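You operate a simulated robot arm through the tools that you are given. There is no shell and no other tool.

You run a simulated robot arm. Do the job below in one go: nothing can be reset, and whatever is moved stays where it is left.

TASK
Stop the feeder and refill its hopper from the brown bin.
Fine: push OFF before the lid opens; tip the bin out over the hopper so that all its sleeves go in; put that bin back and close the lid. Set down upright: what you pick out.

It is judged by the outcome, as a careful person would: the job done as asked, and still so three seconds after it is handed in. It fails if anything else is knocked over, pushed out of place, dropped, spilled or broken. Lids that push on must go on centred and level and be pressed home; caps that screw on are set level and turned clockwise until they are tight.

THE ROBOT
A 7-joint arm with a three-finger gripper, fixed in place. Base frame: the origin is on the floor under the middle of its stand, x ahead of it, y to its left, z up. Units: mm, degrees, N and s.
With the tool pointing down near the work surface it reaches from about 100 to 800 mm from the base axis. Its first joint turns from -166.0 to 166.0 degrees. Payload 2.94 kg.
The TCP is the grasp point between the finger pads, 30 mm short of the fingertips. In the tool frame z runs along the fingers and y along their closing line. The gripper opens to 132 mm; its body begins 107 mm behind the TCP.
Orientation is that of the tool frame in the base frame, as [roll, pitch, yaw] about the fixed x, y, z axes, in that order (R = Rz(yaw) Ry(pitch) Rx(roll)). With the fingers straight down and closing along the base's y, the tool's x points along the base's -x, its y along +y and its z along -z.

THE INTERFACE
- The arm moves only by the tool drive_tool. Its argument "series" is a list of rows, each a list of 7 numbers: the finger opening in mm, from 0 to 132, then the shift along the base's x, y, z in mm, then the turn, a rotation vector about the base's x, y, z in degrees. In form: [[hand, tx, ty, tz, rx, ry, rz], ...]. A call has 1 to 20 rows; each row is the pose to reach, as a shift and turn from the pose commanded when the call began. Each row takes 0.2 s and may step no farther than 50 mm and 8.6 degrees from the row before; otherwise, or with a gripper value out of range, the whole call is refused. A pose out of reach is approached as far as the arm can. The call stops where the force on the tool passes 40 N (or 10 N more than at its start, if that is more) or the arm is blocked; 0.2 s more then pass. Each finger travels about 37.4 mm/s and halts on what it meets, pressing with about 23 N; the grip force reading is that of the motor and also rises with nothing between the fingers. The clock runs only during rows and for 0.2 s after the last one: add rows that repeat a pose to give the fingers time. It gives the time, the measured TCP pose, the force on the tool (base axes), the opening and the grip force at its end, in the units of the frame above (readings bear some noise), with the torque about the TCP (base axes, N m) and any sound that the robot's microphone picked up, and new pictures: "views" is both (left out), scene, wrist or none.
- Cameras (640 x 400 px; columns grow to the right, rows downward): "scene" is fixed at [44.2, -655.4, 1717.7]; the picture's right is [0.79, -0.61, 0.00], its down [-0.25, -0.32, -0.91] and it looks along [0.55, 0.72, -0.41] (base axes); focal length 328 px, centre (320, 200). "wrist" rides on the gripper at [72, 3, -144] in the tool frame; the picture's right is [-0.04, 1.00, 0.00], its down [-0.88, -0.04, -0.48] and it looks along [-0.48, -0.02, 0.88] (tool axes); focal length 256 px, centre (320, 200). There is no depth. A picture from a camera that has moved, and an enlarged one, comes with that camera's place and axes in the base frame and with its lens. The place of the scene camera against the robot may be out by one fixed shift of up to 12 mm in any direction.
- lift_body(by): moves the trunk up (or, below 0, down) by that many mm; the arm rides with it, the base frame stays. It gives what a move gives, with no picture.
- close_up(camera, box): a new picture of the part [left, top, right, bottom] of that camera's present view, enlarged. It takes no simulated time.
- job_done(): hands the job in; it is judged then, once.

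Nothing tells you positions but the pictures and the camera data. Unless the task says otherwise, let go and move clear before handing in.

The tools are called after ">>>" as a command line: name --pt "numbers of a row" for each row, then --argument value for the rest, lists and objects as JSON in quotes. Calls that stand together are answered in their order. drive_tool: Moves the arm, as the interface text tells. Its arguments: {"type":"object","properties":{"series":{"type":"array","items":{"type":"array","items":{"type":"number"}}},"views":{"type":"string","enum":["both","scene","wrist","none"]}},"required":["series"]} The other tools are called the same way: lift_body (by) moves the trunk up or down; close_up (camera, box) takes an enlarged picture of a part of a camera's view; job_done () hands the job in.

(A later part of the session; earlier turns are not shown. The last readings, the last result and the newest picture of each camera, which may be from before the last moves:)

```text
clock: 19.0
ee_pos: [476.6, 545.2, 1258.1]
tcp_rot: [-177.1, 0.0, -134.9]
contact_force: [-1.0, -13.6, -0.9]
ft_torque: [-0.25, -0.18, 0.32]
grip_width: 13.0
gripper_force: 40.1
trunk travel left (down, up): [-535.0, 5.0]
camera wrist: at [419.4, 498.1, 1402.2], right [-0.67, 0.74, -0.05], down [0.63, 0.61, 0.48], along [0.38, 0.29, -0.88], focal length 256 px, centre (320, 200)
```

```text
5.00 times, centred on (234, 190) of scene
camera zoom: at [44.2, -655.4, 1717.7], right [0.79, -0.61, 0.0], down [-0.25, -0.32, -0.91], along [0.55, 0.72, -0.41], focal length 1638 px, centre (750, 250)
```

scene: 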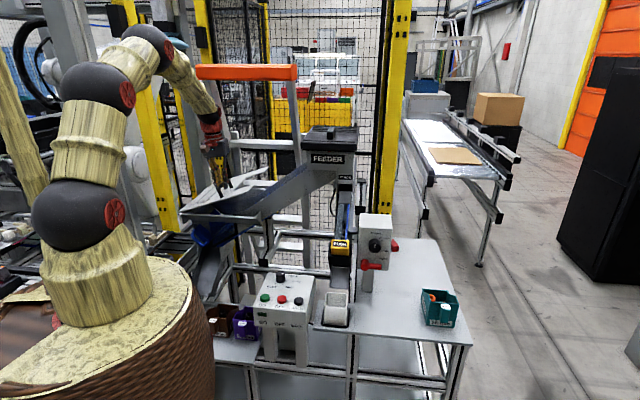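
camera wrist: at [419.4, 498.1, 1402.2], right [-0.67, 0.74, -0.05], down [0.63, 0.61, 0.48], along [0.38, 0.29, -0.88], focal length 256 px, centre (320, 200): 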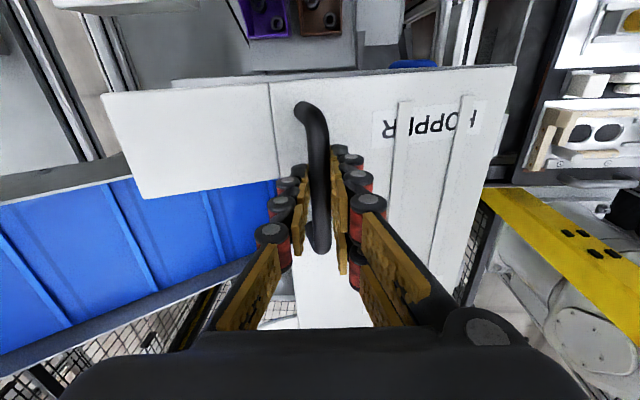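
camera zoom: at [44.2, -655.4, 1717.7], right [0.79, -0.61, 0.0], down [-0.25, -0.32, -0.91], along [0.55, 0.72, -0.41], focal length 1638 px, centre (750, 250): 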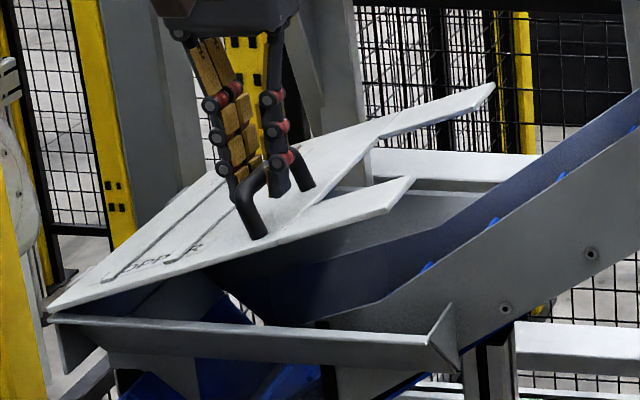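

The whole lid, including its right-hand extensions, swings up on the left hinge, and the forces are low. I'll keep going along the arc to about 60°, tilting the hand slightly with it.

>>> drive_tool --pt "0 -7.1 7.1 13.9 -0.8 -0.8 0" --pt "0 -15 15 26.9 -1.5 -1.5 0" --pt "0 -23.7 23.7 38.9 -2.4 -2.4 0" --pt "0 -33.1 33.1 49.7 -3.3 -3.3 0" --pt "0 -43.1 43.1 59.5 -4.2 -4.2 0" --pt "0 -53.7 53.7 67.8 -5.1 -5.1 0" --pt "0 -64.7 64.7 74.9 -5.8 -5.8 0" --pt "0 -76.2 76.2 80.5 -6.5 -6.5 0"

>>> close_up --camera "scene" --box '[150, 120, 310, 240]'

```text
clock: 20.7
ee_pos: [406.2, 615.4, 1340.2]
tcp_rot: [-168.6, 0.5, -134.9]
contact_force: [-1.9, -11.4, 13.8]
ft_torque: [-1.04, 0.56, 0.4]
grip_width: 12.9
gripper_force: 39.7
trunk travel left (down, up): [-535.0, 5.0]
stopped in row 8: the force on the tool passed its limit at 41 N (the readings are from after the stop); the commanded pose is now the measured one
camera wrist: at [332.7, 583.2, 1480.0], right [-0.66, 0.72, -0.2], down [0.58, 0.66, 0.48], along [0.48, 0.2, -0.85], focal length 256 px, centre (320, 200)
```

scene: 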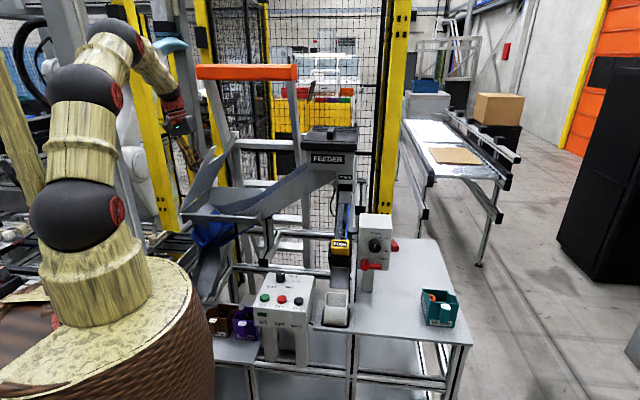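
wrist: 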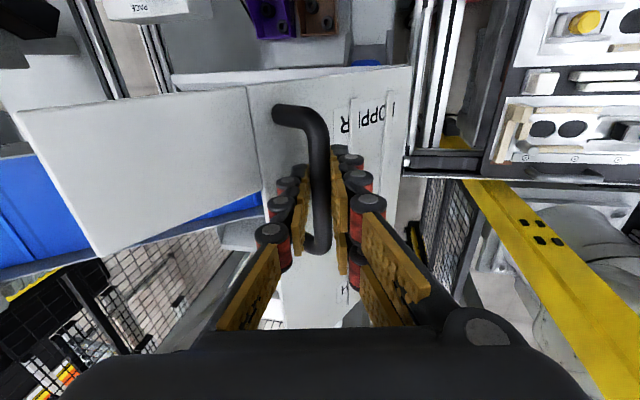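

```text
3.33 times, centred on (230, 180) of scene
camera zoom: at [44.2, -655.4, 1717.7], right [0.79, -0.61, 0.0], down [-0.25, -0.32, -0.91], along [0.55, 0.72, -0.41], focal length 1092 px, centre (620, 267)
```

zoom: 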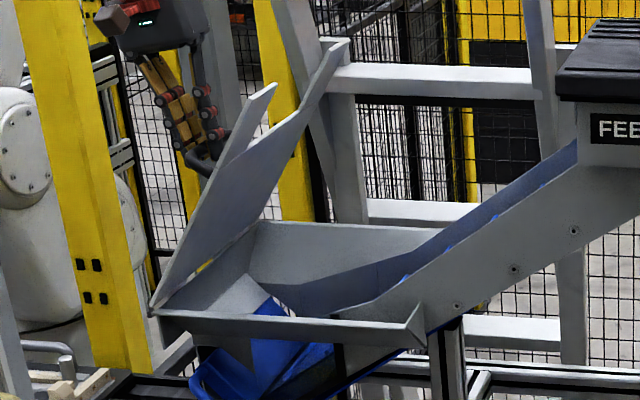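

The force limit tripped because my arc was slightly too tight. Fitting the measured points puts the hinge at u≈-219, z≈1153 with radius 200, so I'll continue on that corrected arc.

>>> drive_tool --pt "0 0 0 0 0 0 0" --pt "0 -11.2 11.2 5.2 -0.7 -0.7 0" --pt "0 -23.3 23.3 9.3 -1.4 -1.4 0" --pt "0 -35.5 35.5 11.9 -2.2 -2.2 0" --pt "0 -47.8 47.8 13 -3 -3 0" --pt "0 -60.2 60.2 12.5 -3.7 -3.7 0"

>>> close_up --camera "scene" --box '[150, 100, 310, 240]'

```text
clock: 22.1
ee_pos: [354.1, 665.9, 1349.7]
tcp_rot: [-163.7, 0.2, -135.3]
contact_force: [-6.9, -13.4, -13.6]
ft_torque: [-0.48, 0.37, 0.47]
grip_width: 13.2
gripper_force: 39.9
trunk travel left (down, up): [-535.0, 5.0]
camera wrist: at [272.5, 645.1, 1487.8], right [-0.64, 0.71, -0.28], down [0.56, 0.69, 0.47], along [0.53, 0.15, -0.84], focal length 256 px, centre (320, 200)
```

scene: 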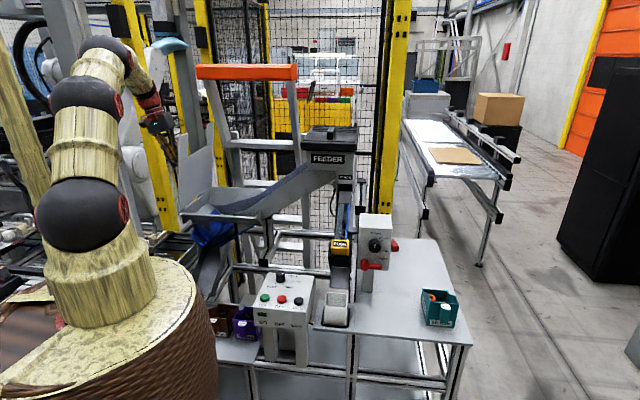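
wrist: 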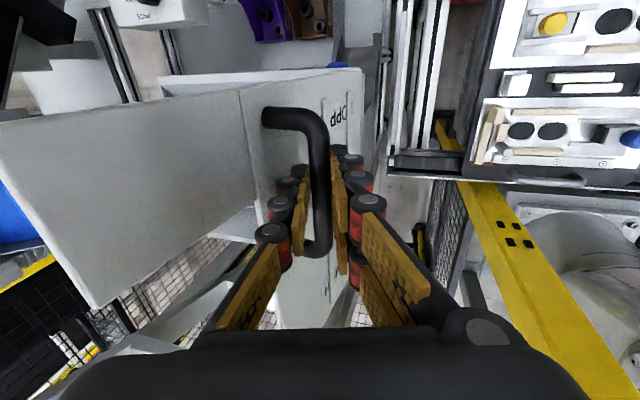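

```text
2.86 times, centred on (230, 170) of scene
camera zoom: at [44.2, -655.4, 1717.7], right [0.79, -0.61, 0.0], down [-0.25, -0.32, -0.91], along [0.55, 0.72, -0.41], focal length 936 px, centre (577, 286)
```

zoom: 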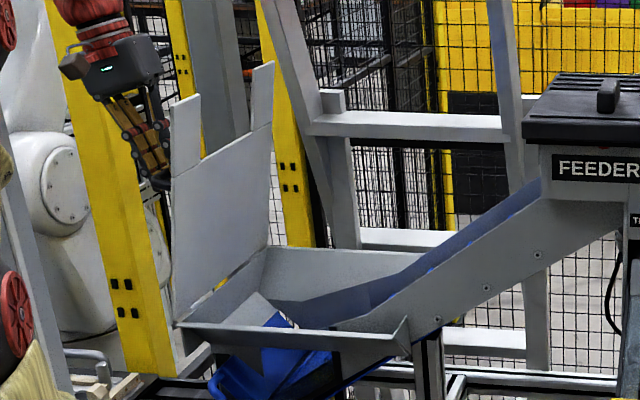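

The lid is near 80° and the forces are modest. I'll continue past vertical and watch for the end stop.

>>> drive_tool --pt "0 -6 6 -0.6 -0.4 -0.4 0" --pt "0 -12.2 12.2 -2 -0.8 -0.8 0" --pt "0 -18 18 -3.5 -1.2 -1.2 0" --pt "0 -24.3 24.3 -5.4 -1.8 -1.8 0" --pt "0 -30 30 -7.5 -2.3 -2.3 0" --pt "0 -36.2 36.2 -10.4 -2.9 -2.9 0"

>>> close_up --camera "scene" --box '[150, 100, 310, 240]'

```text
clock: 22.6
ee_pos: [352.7, 668.6, 1349.8]
tcp_rot: [-163.2, 0.0, -135.4]
contact_force: [0.8, -5.7, -7.4]
ft_torque: [-1.02, 0.66, 0.44]
grip_width: 13.2
gripper_force: 39.8
trunk travel left (down, up): [-535.0, 5.0]
stopped in row 2: the force on the tool passed its limit at 41 N (the readings are from after the stop); the commanded pose is now the measured one
camera wrist: at [270.6, 648.6, 1488.1], right [-0.64, 0.71, -0.29], down [0.56, 0.69, 0.47], along [0.53, 0.14, -0.84], focal length 256 px, centre (320, 200)
```

scene: 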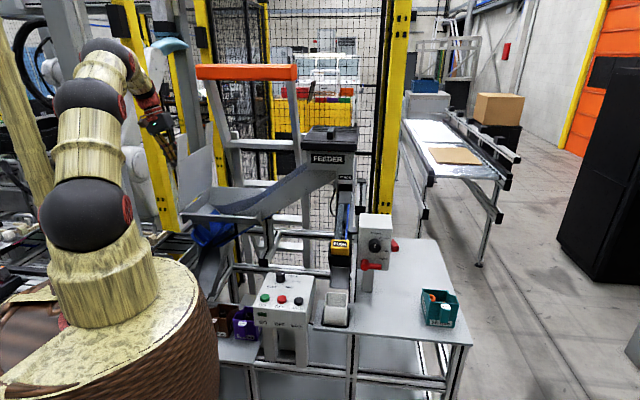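
wrist: 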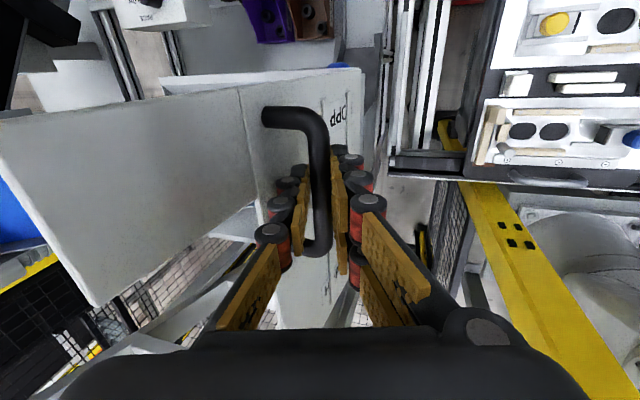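

```text
2.86 times, centred on (230, 170) of scene
camera zoom: at [44.2, -655.4, 1717.7], right [0.79, -0.61, 0.0], down [-0.25, -0.32, -0.91], along [0.55, 0.72, -0.41], focal length 936 px, centre (577, 286)
```

zoom: 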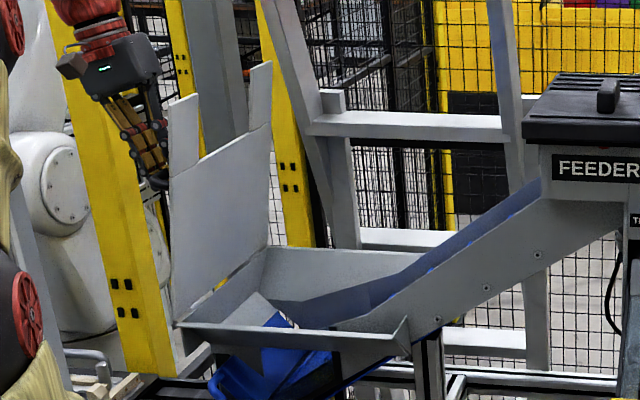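

Something resists at about 80°. Before pushing harder I'll look closely for contact between the gripper and the lid, or for a hinge stop.

>>> close_up --camera "scene" --box '[160, 95, 224, 155]'

>>> close_up --camera "scene" --box '[170, 180, 250, 230]'

>>> close_up --camera "wrist" --box '[180, 60, 420, 260]'

```text
6.67 times, centred on (192, 125) of scene
camera zoom: at [44.2, -655.4, 1717.7], right [0.79, -0.61, 0.0], down [-0.25, -0.32, -0.91], along [0.55, 0.72, -0.41], focal length 2184 px, centre (1173, 700)
```

zoom: 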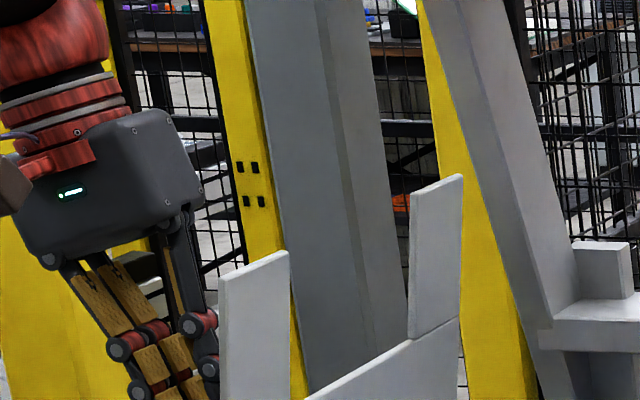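

```text
8.00 times, centred on (210, 205) of scene
camera zoom: at [44.2, -655.4, 1717.7], right [0.79, -0.61, 0.0], down [-0.25, -0.32, -0.91], along [0.55, 0.72, -0.41], focal length 2621 px, centre (1200, 160)
```

zoom: 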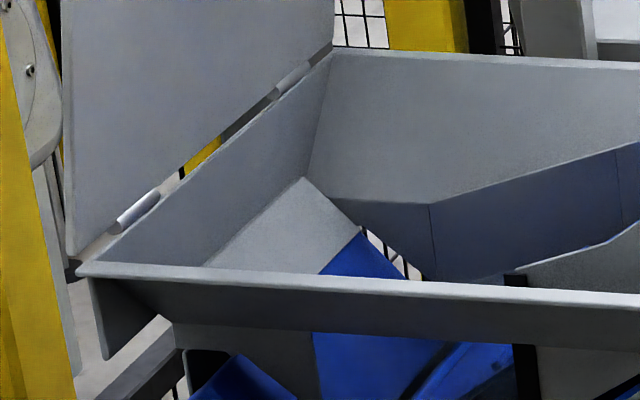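

```text
2.00 times, centred on (300, 160) of wrist
camera zoom: at [270.6, 648.6, 1488.1], right [-0.64, 0.71, -0.29], down [0.56, 0.69, 0.47], along [0.53, 0.14, -0.84], focal length 512 px, centre (360, 280)
```

zoom: 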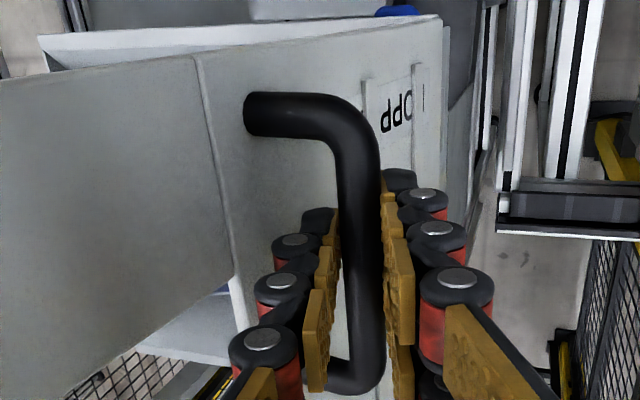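

The lid is leaning about 80° and appears to be at its hinge stop, with no gripper contact. I'll loosen the fingers slightly, still around the bar, to see whether it stays up by itself.

>>> drive_tool --pt "18 0 0 0 0 0 0" --pt "24 0 0 0 0 0 0" --pt "30 0 0 0 0 0 0" --pt "30 0 0 0 0 0 0" --pt "30 0 0 0 0 0 0" --pt "30 0 0 0 0 0 0"

>>> close_up --camera "wrist" --box '[180, 60, 420, 260]'

>>> close_up --camera "scene" --box '[150, 100, 310, 240]'

```text
clock: 24.0
ee_pos: [363.0, 676.7, 1345.8]
tcp_rot: [-163.0, -0.4, -136.3]
contact_force: [-3.1, 1.1, -0.4]
ft_torque: [-0.14, -0.48, 0.1]
grip_width: 29.9
gripper_force: 0.0
trunk travel left (down, up): [-535.0, 5.0]
camera wrist: at [280.6, 659.0, 1483.2], right [-0.63, 0.72, -0.29], down [0.57, 0.68, 0.46], along [0.53, 0.13, -0.84], focal length 256 px, centre (320, 200)
```

scene: 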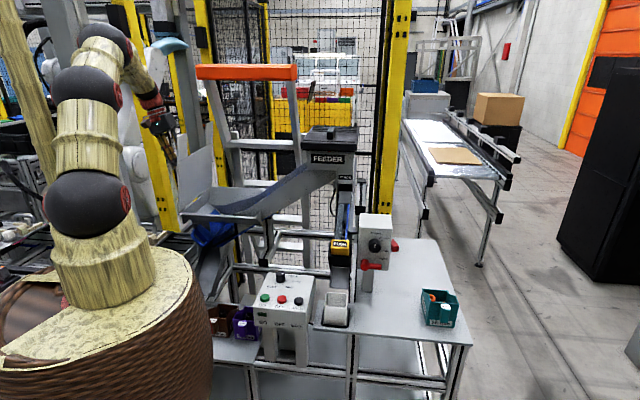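
wrist: 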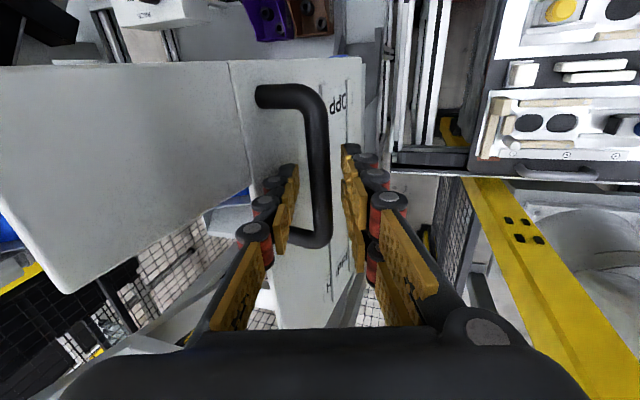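

```text
2.00 times, centred on (300, 160) of wrist
camera zoom: at [280.6, 659.0, 1483.2], right [-0.63, 0.72, -0.29], down [0.57, 0.68, 0.46], along [0.53, 0.13, -0.84], focal length 512 px, centre (360, 280)
```

zoom: 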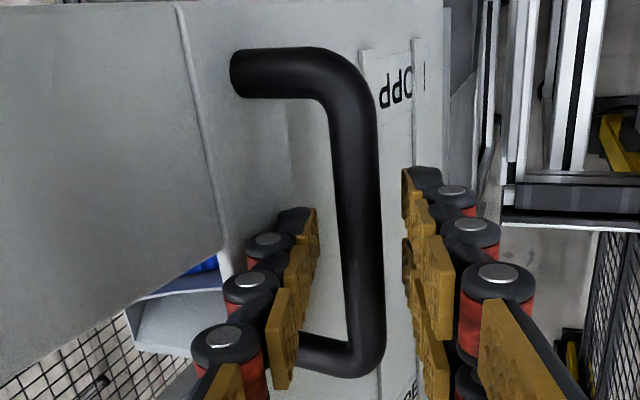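

```text
2.86 times, centred on (230, 170) of scene
camera zoom: at [44.2, -655.4, 1717.7], right [0.79, -0.61, 0.0], down [-0.25, -0.32, -0.91], along [0.55, 0.72, -0.41], focal length 936 px, centre (577, 286)
```

zoom: 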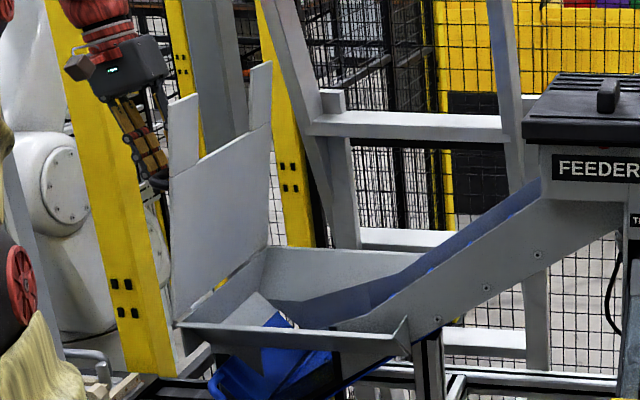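

The lid stays up on its own, but the hand itself drifted about 13 mm after letting go, so the arm may be near a limit here. I'll hold position briefly to see whether it settles.

>>> drive_tool --pt "34 0 0 0 0 0 0" --pt "38 0 0 0 0 0 0" --pt "38 0 0 0 0 0 0" --views "scene"

>>> close_up --camera "scene" --box '[0, 0, 240, 150]'

```text
clock: 24.4
ee_pos: [323.2, 658.1, 1341.6]
tcp_rot: [-164.5, -0.8, -129.5]
contact_force: [32.8, 35.7, -27.7]
ft_torque: [1.14, 0.1, 1.0]
grip_width: 34.1
gripper_force: 0.0
trunk travel left (down, up): [-535.0, 5.0]
stopped in row 1: the arm was blocked; the commanded pose is now the measured one
```

scene: 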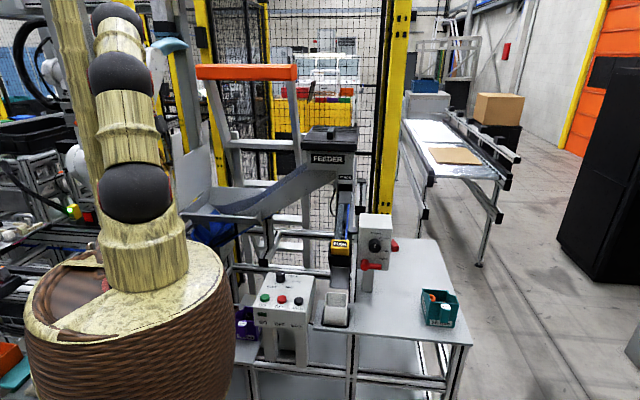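

```text
2.67 times, centred on (120, 75) of scene
camera zoom: at [44.2, -655.4, 1717.7], right [0.79, -0.61, 0.0], down [-0.25, -0.32, -0.91], along [0.55, 0.72, -0.41], focal length 874 px, centre (853, 533)
```

zoom: 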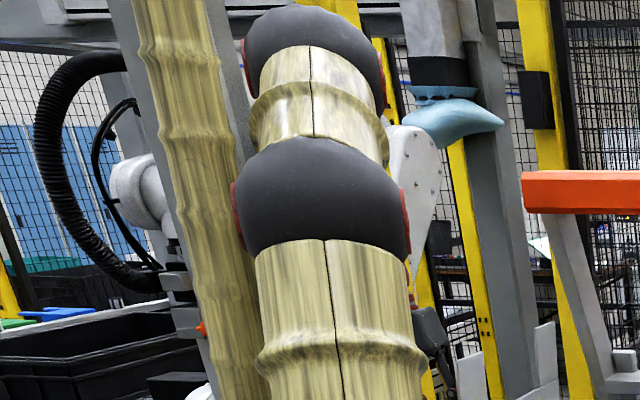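

The arm swung its elbow and pressed the hand sideways against the handle, so it stopped. I need a careful look at the hand and lid before withdrawing.

>>> close_up --camera "wrist" --box '[120, 20, 520, 270]'

>>> close_up --camera "scene" --box '[130, 90, 290, 250]'

```text
1.60 times, centred on (320, 145) of wrist
camera zoom: at [247.2, 628.6, 1481.3], right [-0.72, 0.64, -0.27], down [0.49, 0.74, 0.46], along [0.49, 0.19, -0.85], focal length 410 px, centre (320, 288)
```

zoom: 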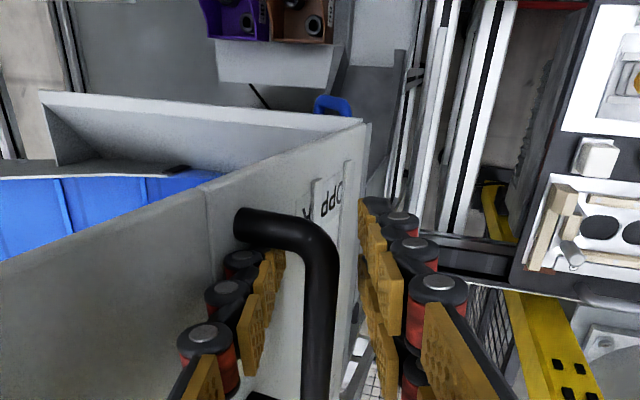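

```text
2.50 times, centred on (210, 170) of scene
camera zoom: at [44.2, -655.4, 1717.7], right [0.79, -0.61, 0.0], down [-0.25, -0.32, -0.91], along [0.55, 0.72, -0.41], focal length 819 px, centre (595, 275)
```

zoom: 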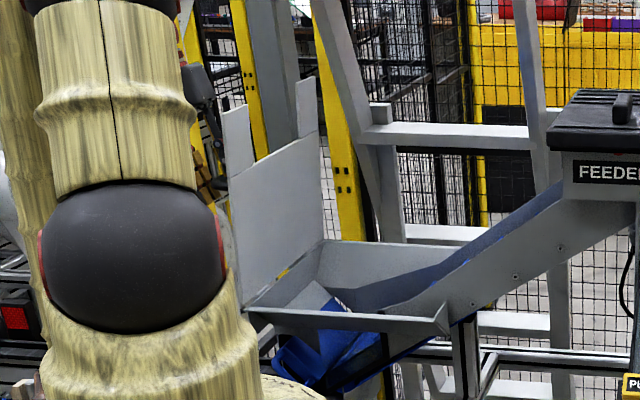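

The lid now stands at about 85° and had stayed up unsupported before. I'll open the fingers wider and back straight off along the tool axis in small steps.

>>> drive_tool --pt "50 3 3 0 0 0 0" --pt "65 6 6 2 0 0 0" --pt "75 6 6 6 0 0 0"

```text
clock: 24.6
ee_pos: [362.8, 621.7, 1328.9]
tcp_rot: [-162.0, -0.4, -136.0]
contact_force: [35.2, 34.5, 1.8]
ft_torque: [-0.05, -0.04, 1.15]
grip_width: 54.0
gripper_force: 0.7
trunk travel left (down, up): [-535.0, 5.0]
stopped in row 1: the force on the tool passed its limit at 92 N (the readings are from after the stop); the commanded pose is now the measured one
camera wrist: at [279.2, 604.6, 1465.5], right [-0.63, 0.71, -0.31], down [0.56, 0.69, 0.46], along [0.54, 0.12, -0.83], focal length 256 px, centre (320, 200)
```

scene: 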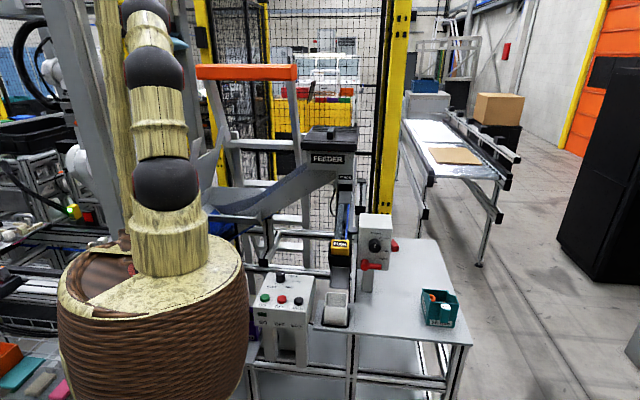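
wrist: 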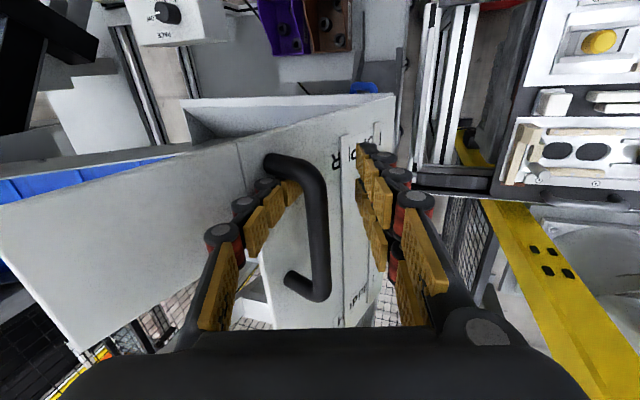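

The robot's own stand seems to have shifted in the scene view, which I did not expect. I'll look closely before commanding anything else.

>>> close_up --camera "scene" --box '[0, 140, 320, 400]'

>>> close_up --camera "scene" --box '[60, 0, 300, 150]'

>>> close_up --camera "wrist" --box '[160, 100, 480, 340]'

```text
1.54 times, centred on (160, 270) of scene
camera zoom: at [44.2, -655.4, 1717.7], right [0.79, -0.61, 0.0], down [-0.25, -0.32, -0.91], along [0.55, 0.72, -0.41], focal length 504 px, centre (566, 92)
```

zoom: 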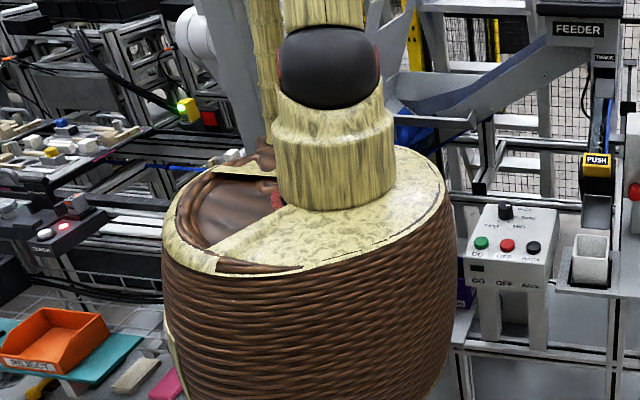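

```text
2.67 times, centred on (180, 75) of scene
camera zoom: at [44.2, -655.4, 1717.7], right [0.79, -0.61, 0.0], down [-0.25, -0.32, -0.91], along [0.55, 0.72, -0.41], focal length 874 px, centre (693, 533)
```

zoom: 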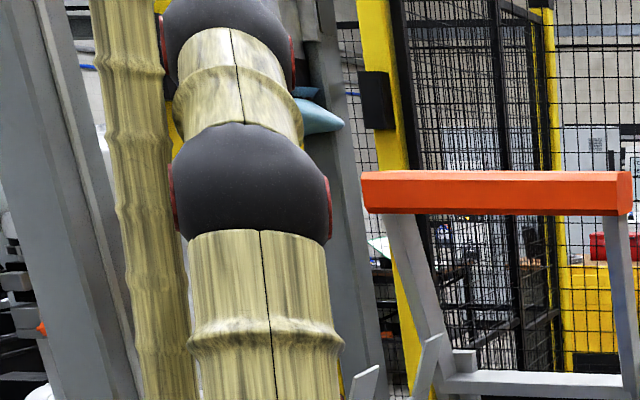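

```text
1.67 times, centred on (320, 220) of wrist
camera zoom: at [279.2, 604.6, 1465.5], right [-0.63, 0.71, -0.31], down [0.56, 0.69, 0.46], along [0.54, 0.12, -0.83], focal length 427 px, centre (320, 167)
```

zoom: 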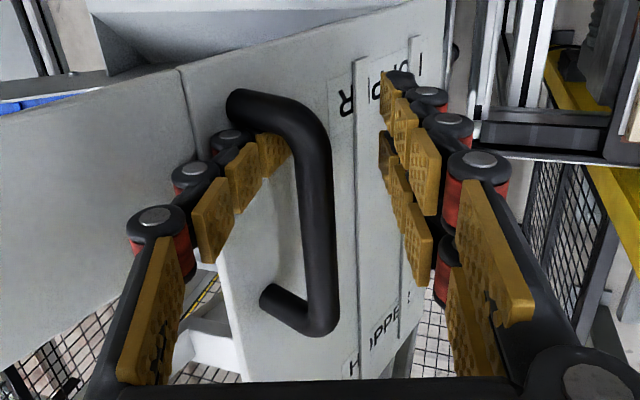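

The whole robot body looks displaced relative to the first pictures, and the lid has come down to about 70°. I'll open the fingers and hold for one short step to see whether anything is still moving.

>>> drive_tool --pt "75 0 0 0 0 0 0"

```text
clock: 24.9
ee_pos: [434.2, 538.9, 1304.2]
tcp_rot: [-157.3, -2.9, -142.2]
contact_force: [1.0, -9.8, 7.6]
ft_torque: [0.77, 0.49, 0.01]
grip_width: 72.8
gripper_force: 1.1
trunk travel left (down, up): [-535.0, 5.0]
stopped in row 1: the force on the tool passed its limit at 91 N (the readings are from after the stop); the commanded pose is now the measured one
camera wrist: at [349.2, 544.0, 1439.8], right [-0.55, 0.74, -0.39], down [0.62, 0.67, 0.41], along [0.56, -0.02, -0.83], focal length 256 px, centre (320, 200)
```

scene: 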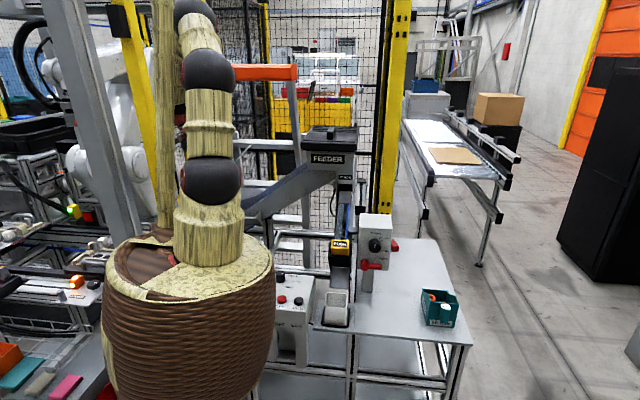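
wrist: 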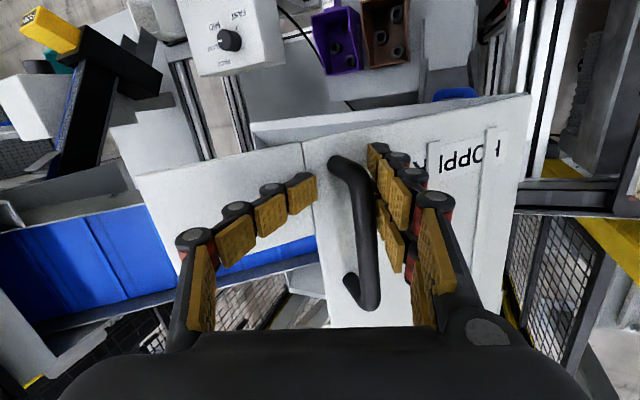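

The robot body is still moving to the right and is dragging the lid closed with the open hand. I'll open fully and lift clear of the handle right away.

>>> drive_tool --pt "90 0 0 25 0 0 0" --pt "110 0 0 60 0 0 0"

```text
clock: 25.2
ee_pos: [480.5, 389.2, 1289.2]
tcp_rot: [-146.5, -11.2, -151.2]
contact_force: [4.2, -0.6, 1.5]
ft_torque: [0.17, 0.46, -0.31]
grip_width: 93.2
gripper_force: 0.1
trunk travel left (down, up): [-535.0, 5.0]
stopped in row 1: the force on the tool passed its limit at 90 N (the readings are from after the stop); the commanded pose is now the measured one
camera wrist: at [399.1, 437.1, 1419.0], right [-0.46, 0.7, -0.55], down [0.72, 0.66, 0.24], along [0.53, -0.28, -0.8], focal length 256 px, centre (320, 200)
```

scene: 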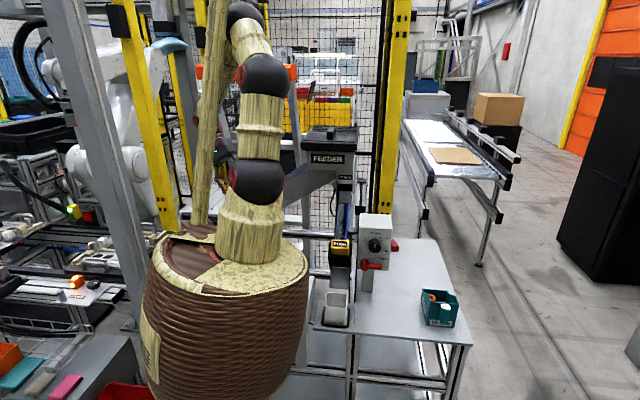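
wrist: 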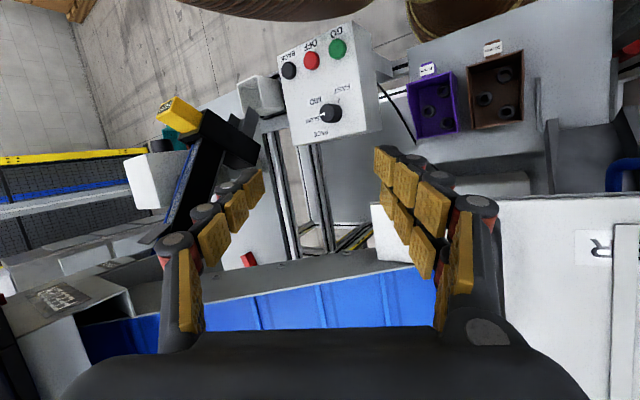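

The readings suggest the robot body is still moving. The enlarged pictures cost no time, so I'll use them to understand what is happening before the next command.

>>> close_up --camera "wrist" --box '[160, 0, 640, 120]'

>>> close_up --camera "scene" --box '[60, 160, 380, 400]'

>>> close_up --camera "scene" --box '[140, 0, 340, 180]'

```text
1.33 times, centred on (400, 60) of wrist
camera zoom: at [399.1, 437.1, 1419.0], right [-0.46, 0.7, -0.55], down [0.72, 0.66, 0.24], along [0.53, -0.28, -0.8], focal length 341 px, centre (213, 387)
```

zoom: 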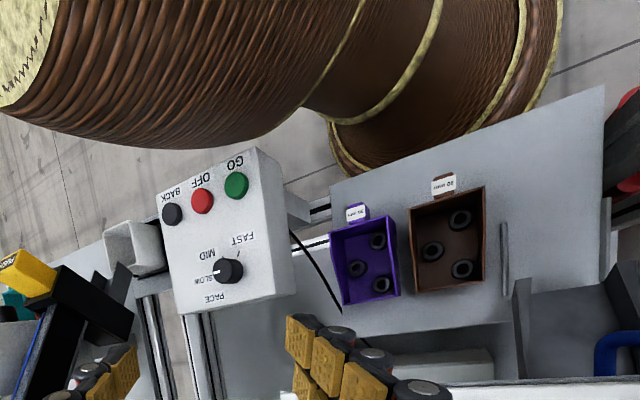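

```text
1.67 times, centred on (220, 280) of scene
camera zoom: at [44.2, -655.4, 1717.7], right [0.79, -0.61, 0.0], down [-0.25, -0.32, -0.91], along [0.55, 0.72, -0.41], focal length 546 px, centre (487, 67)
```

zoom: 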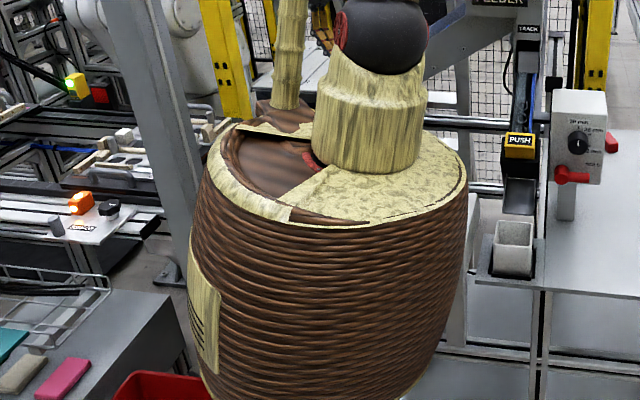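

```text
2.22 times, centred on (240, 90) of scene
camera zoom: at [44.2, -655.4, 1717.7], right [0.79, -0.61, 0.0], down [-0.25, -0.32, -0.91], along [0.55, 0.72, -0.41], focal length 728 px, centre (498, 444)
```

zoom: 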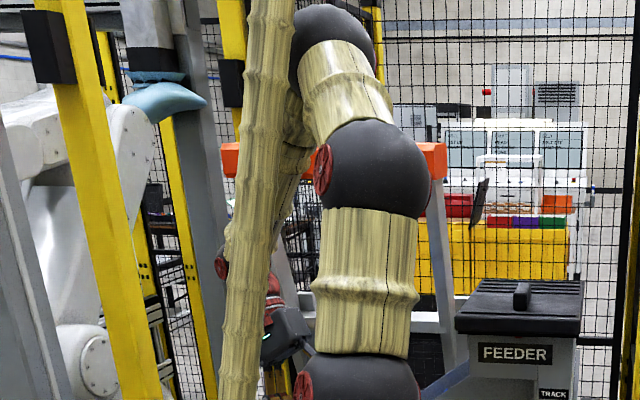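

The wrist view shows the robot's barrel-shaped body leaning over its pedestal toward the table, while the hand is now free of the handle. I'll raise the hand slightly and pull it back toward the robot to see whether the lean stops.

>>> drive_tool --pt "100 -20 0 20 0 0 0"

```text
clock: 25.5
ee_pos: [401.9, 300.5, 1317.0]
tcp_rot: [-132.4, -13.1, -171.1]
contact_force: [2.5, 1.2, -1.0]
ft_torque: [-0.19, 0.1, -0.18]
grip_width: 99.6
gripper_force: 0.1
trunk travel left (down, up): [-535.0, 5.0]
stopped in row 1: the arm was blocked; the commanded pose is now the measured one
camera wrist: at [337.7, 397.5, 1427.5], right [-0.23, 0.65, -0.73], down [0.87, 0.47, 0.14], along [0.43, -0.61, -0.67], focal length 256 px, centre (320, 200)
```

scene: 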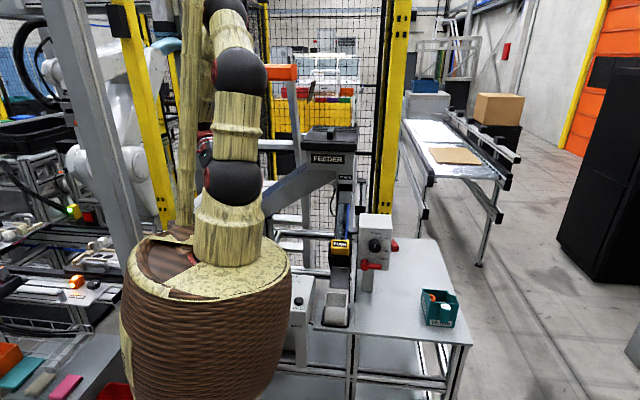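
wrist: 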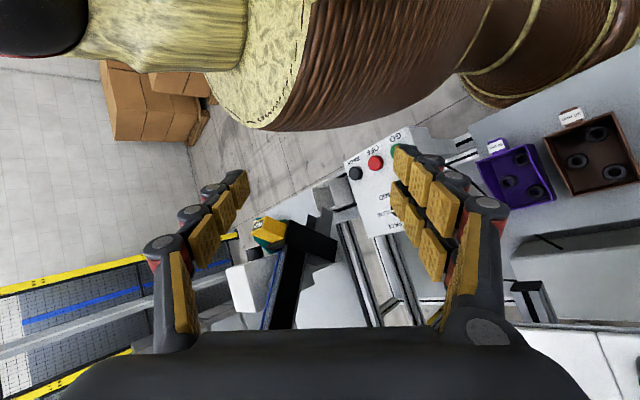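

The body has rocked back toward upright, so it is swaying rather than falling. I'll hold still and let it settle.

>>> drive_tool --pt "100 0 0 0 0 0 0" --pt "100 0 0 0 0 0 0"

```text
clock: 25.8
ee_pos: [249.2, 231.1, 1340.5]
tcp_rot: [-123.6, -7.7, 176.0]
contact_force: [1.6, -0.6, -0.4]
ft_torque: [0.07, 0.09, -0.15]
grip_width: 99.4
gripper_force: 0.0
trunk travel left (down, up): [-535.0, 5.0]
stopped in row 1: the arm was blocked; the commanded pose is now the measured one
camera wrist: at [197.0, 354.7, 1426.5], right [-0.03, 0.56, -0.83], down [0.93, 0.31, 0.18], along [0.36, -0.77, -0.53], focal length 256 px, centre (320, 200)
```

scene: 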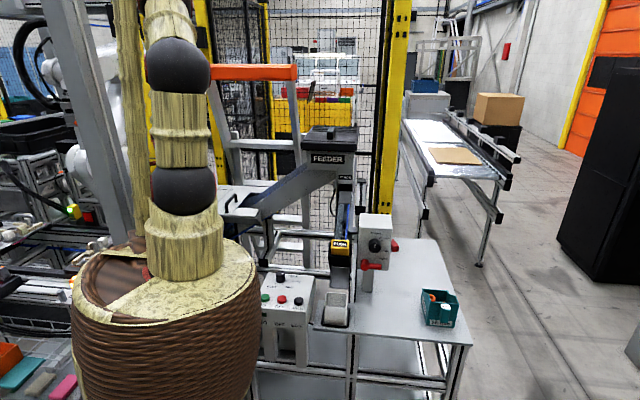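
wrist: 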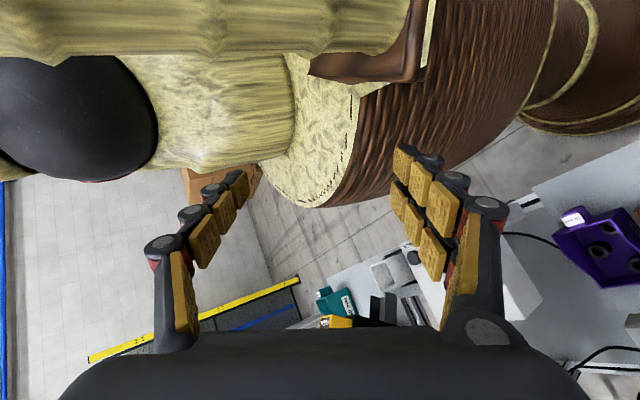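

It is still swinging back. I'll keep holding with the hand well clear of everything.

>>> drive_tool --pt "100 0 0 0 0 0 0" --pt "100 0 0 0 0 0 0"

```text
clock: 26.2
ee_pos: [73.7, 198.4, 1341.1]
tcp_rot: [-123.6, 1.8, 160.8]
contact_force: [-3.0, 11.5, -6.5]
ft_torque: [-1.39, -0.29, 1.18]
grip_width: 113.9
gripper_force: 8.6
trunk travel left (down, up): [-535.0, 5.0]
stopped in row 1: the arm was blocked; the commanded pose is now the measured one
camera wrist: at [44.4, 336.2, 1415.9], right [0.25, 0.5, -0.83], down [0.94, 0.07, 0.32], along [0.22, -0.86, -0.45], focal length 256 px, centre (320, 200)
```

scene: 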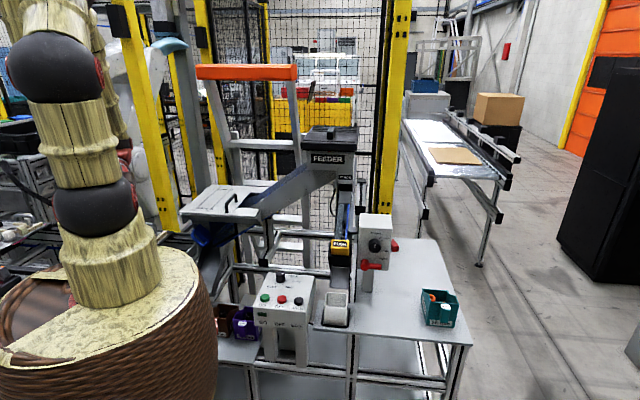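
wrist: 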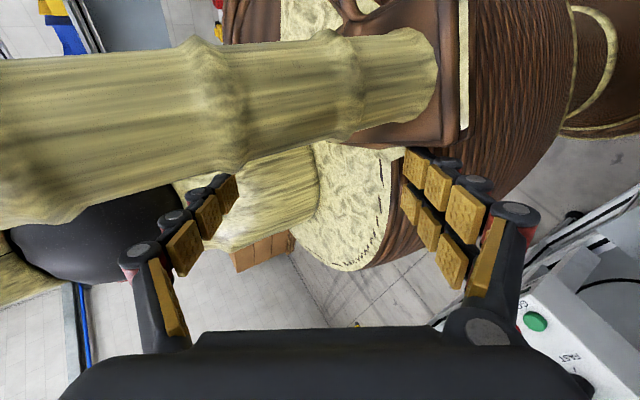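

The hand has come near the robot's own post. The hopper, bins and control box all look intact, and the lid is closed again. I'll keep waiting for the body to come to rest.

>>> drive_tool --pt "100 0 0 0 0 0 0" --pt "100 0 0 0 0 0 0" --pt "100 0 0 0 0 0 0"

```text
clock: 27.2
ee_pos: [47.9, 183.1, 1328.8]
tcp_rot: [-125.1, 1.6, 167.5]
contact_force: [32.6, 153.2, -17.9]
ft_torque: [7.01, -3.78, -2.59]
grip_width: 133.8
gripper_force: 22.4
trunk travel left (down, up): [-535.0, 5.0]
stopped in row 3: the arm was blocked; the commanded pose is now the measured one
camera wrist: at [1.5, 313.8, 1408.6], right [0.19, 0.55, -0.82], down [0.93, 0.17, 0.33], along [0.32, -0.82, -0.48], focal length 256 px, centre (320, 200)
```

scene: 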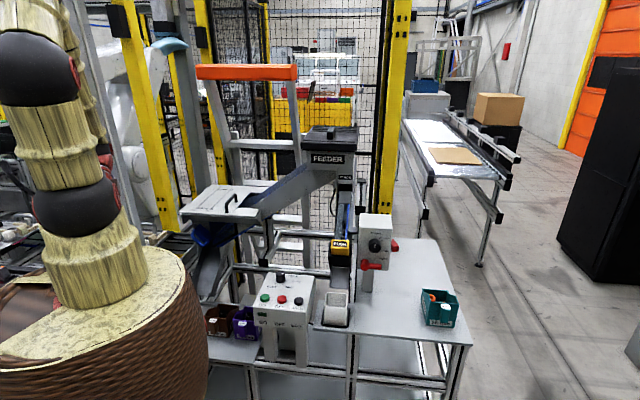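
wrist: 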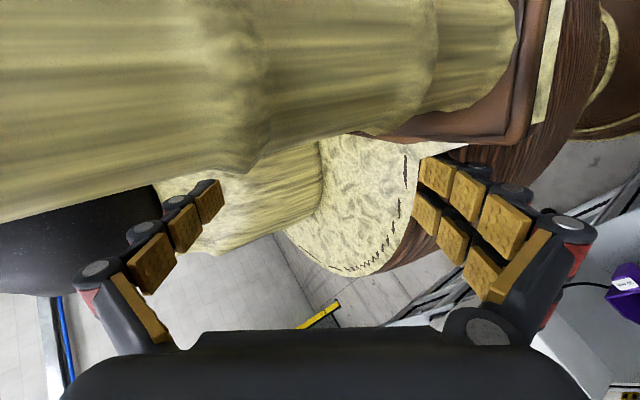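

The body is back near its original place, but the hand is pressed against the robot's own post with about 157 N. I'll move the hand away from it along +y.

>>> drive_tool --pt "110 5 20 0 0 0 0" --pt "100 10 45 0 0 0 0" --pt "100 20 75 0 0 0 0" --pt "100 30 105 0 0 0 0" --pt "100 30 105 0 0 0 0"

```text
clock: 28.4
ee_pos: [34.6, 160.8, 1413.7]
tcp_rot: [-125.7, 1.1, 177.3]
contact_force: [3.6, -1.7, 4.3]
ft_torque: [0.5, 0.15, -0.2]
grip_width: 100.4
gripper_force: 0.1
trunk travel left (down, up): [-535.0, 5.0]
stopped in row 5: the arm was blocked; the commanded pose is now the measured one
camera wrist: at [-32.6, 281.2, 1494.7], right [0.08, 0.58, -0.81], down [0.89, 0.32, 0.33], along [0.45, -0.75, -0.49], focal length 256 px, centre (320, 200)
```

scene: 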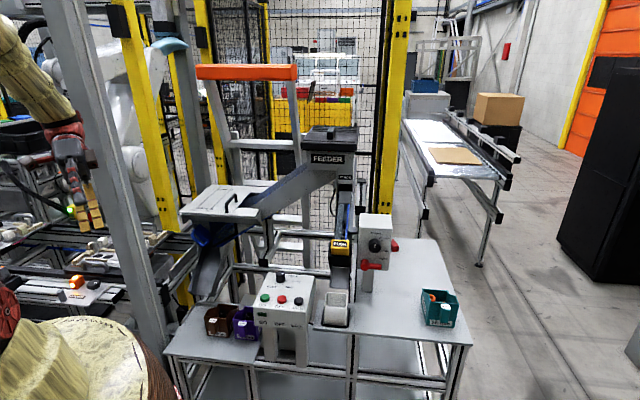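
wrist: 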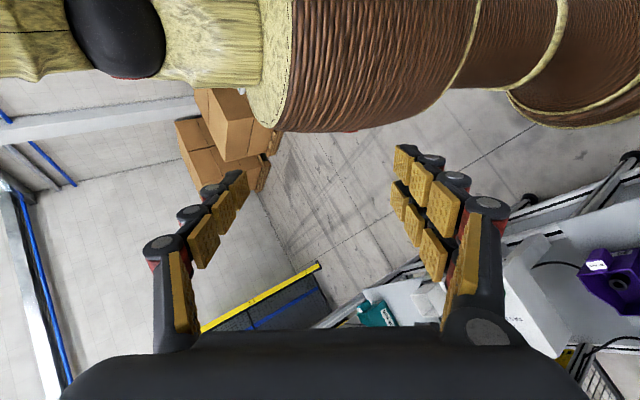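

The hand is free now, with no contact force, but the body is still rocking. I'll hold again and let the motion die out.

>>> drive_tool --pt "100 0 0 0 0 0 0" --pt "100 0 0 0 0 0 0" --pt "100 0 0 0 0 0 0"

```text
clock: 28.7
ee_pos: [116.2, 126.2, 1485.9]
tcp_rot: [-129.6, -3.0, 179.1]
contact_force: [0.5, -2.4, -5.4]
ft_torque: [-0.26, 0.04, -0.01]
grip_width: 99.9
gripper_force: 0.0
trunk travel left (down, up): [-535.0, 5.0]
stopped in row 1: the arm was blocked; the commanded pose is now the measured one
camera wrist: at [50.9, 238.1, 1578.4], right [0.01, 0.64, -0.77], down [0.9, 0.33, 0.29], along [0.44, -0.7, -0.57], focal length 256 px, centre (320, 200)
```

scene: 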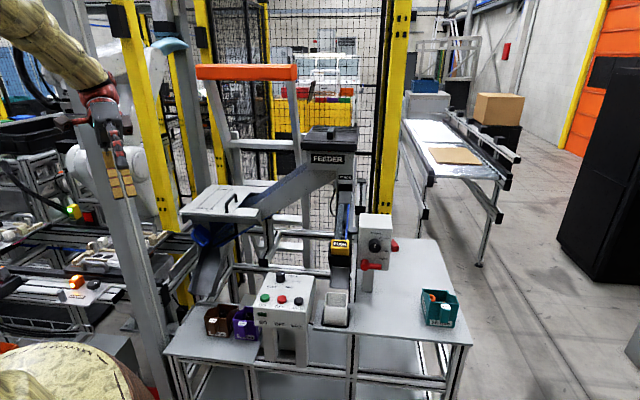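
wrist: 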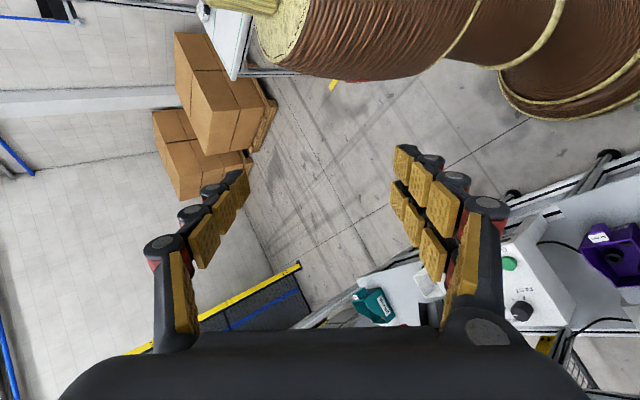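

The body is still swaying, now toward the camera side. Lowering the trunk should bring its weight down and help it settle, so I'll do that now.

>>> lift_body --by -150

```text
clock: 29.1
ee_pos: [266.5, 273.0, 1484.9]
tcp_rot: [-124.9, -7.8, 177.9]
contact_force: [-2.2, -4.1, -4.0]
ft_torque: [-0.11, -0.04, 0.12]
grip_width: 100.3
gripper_force: 0.1
trunk travel left (down, up): [-533.0, 7.0]
stopped: the arm was blocked; the commanded pose is now the measured one
```

The lift stopped after only 2 mm because the swaying counts as blocked. I'll look at the scene without spending time.

>>> close_up --camera "scene" --box '[0, 0, 640, 400]'

>>> close_up --camera "wrist" --box '[0, 0, 640, 400]'

```text
1.00 times, centred on (320, 200) of scene (not enlarged: the box is as wide or as high as the picture)
camera zoom: at [44.2, -655.4, 1717.7], right [0.79, -0.61, 0.0], down [-0.25, -0.32, -0.91], along [0.55, 0.72, -0.41], focal length 328 px, centre (320, 200)
```

zoom: 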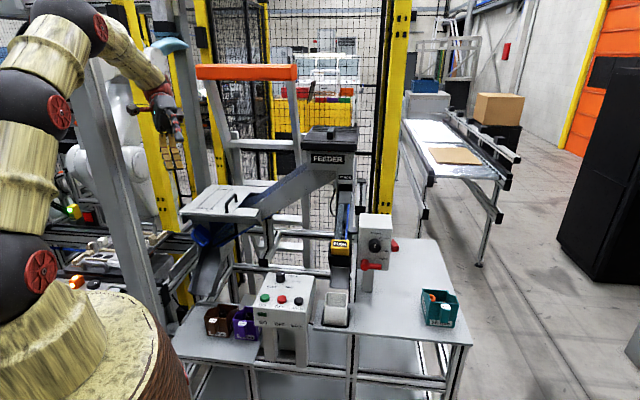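

```text
1.00 times, centred on (320, 200) of wrist (not enlarged: the box is as wide or as high as the picture)
camera zoom: at [210.4, 393.7, 1572.8], right [-0.05, 0.57, -0.82], down [0.92, 0.33, 0.18], along [0.38, -0.75, -0.55], focal length 256 px, centre (320, 200)
```

zoom: 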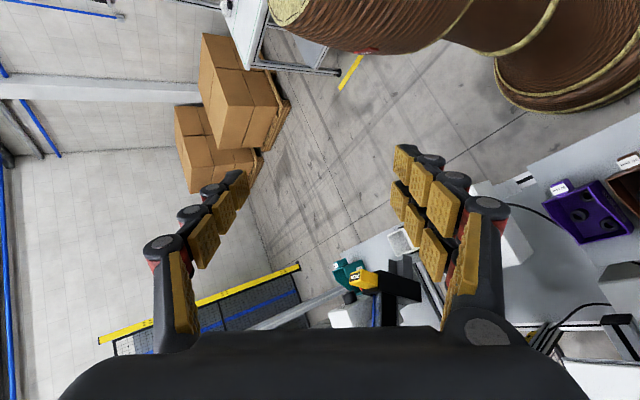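

Bins, hopper and box are still undisturbed, and the hand is high and clear. I'll keep holding until the sway dies down.

>>> drive_tool --pt "100 0 0 0 0 0 0" --pt "100 0 0 0 0 0 0" --pt "100 0 0 0 0 0 0" --views "scene"

```text
clock: 29.4
ee_pos: [448.1, 475.5, 1314.7]
tcp_rot: [-105.0, -13.3, 166.8]
contact_force: [6.3, 6.9, 13.4]
ft_torque: [1.4, -0.43, -0.44]
grip_width: 100.9
gripper_force: 0.7
trunk travel left (down, up): [-533.0, 7.0]
stopped in row 1: the arm was blocked; the commanded pose is now the measured one
```

scene: 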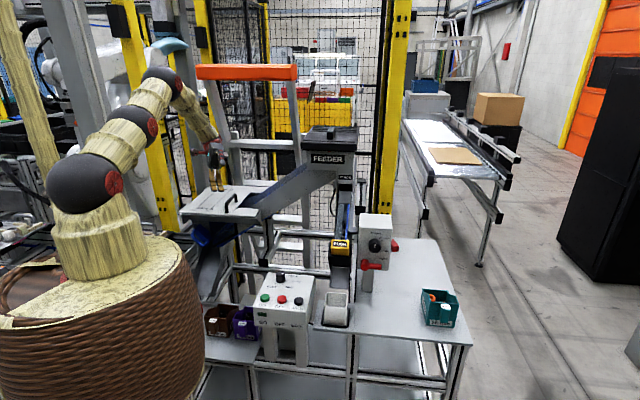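

The swing is carrying the hand down toward the hopper lid. I'll command it up and back immediately to avoid hitting the lid.

>>> drive_tool --pt "100 -15 -15 45 0 0 0" --pt "100 -30 -30 90 0 0 0" --pt "100 -45 -45 135 0 0 0" --views "scene"

```text
clock: 29.7
ee_pos: [363.1, 278.1, 1435.1]
tcp_rot: [-124.2, -8.6, 177.0]
contact_force: [-10.3, 1.9, 4.9]
ft_torque: [0.37, -0.59, 0.92]
grip_width: 99.3
gripper_force: 0.0
out of reach, approached as far as the arm can: row 1
trunk travel left (down, up): [-533.0, 7.0]
stopped in row 1: the arm was blocked; the commanded pose is now the measured one
```

scene: 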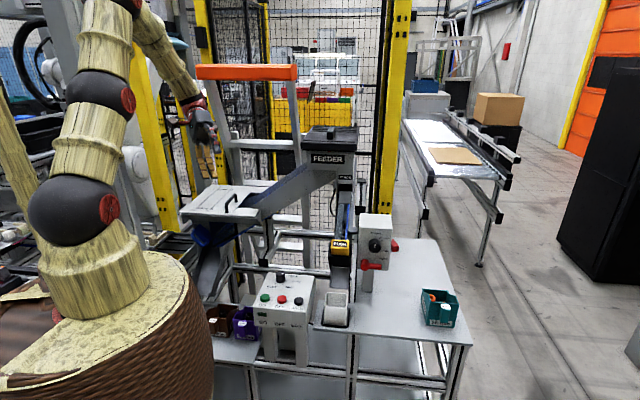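

The hand is up and away from the lid now, and the body looks close to its normal position. I'll hold again and check.

>>> drive_tool --pt "100 0 0 0 0 0 0" --pt "100 0 0 0 0 0 0" --pt "100 0 0 0 0 0 0" --views "scene"

```text
clock: 30.1
ee_pos: [390.7, 244.7, 1415.9]
tcp_rot: [-120.9, -9.4, 168.9]
contact_force: [-4.9, 14.6, 0.4]
ft_torque: [-0.77, -0.24, 0.84]
grip_width: 100.5
gripper_force: 0.2
trunk travel left (down, up): [-533.0, 7.0]
stopped in row 1: the arm was blocked; the commanded pose is now the measured one
```

scene: 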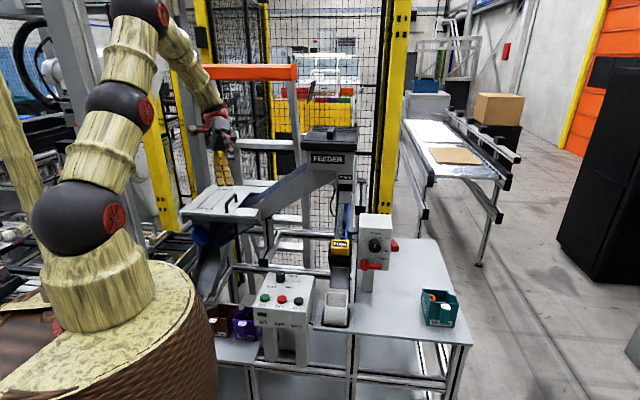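

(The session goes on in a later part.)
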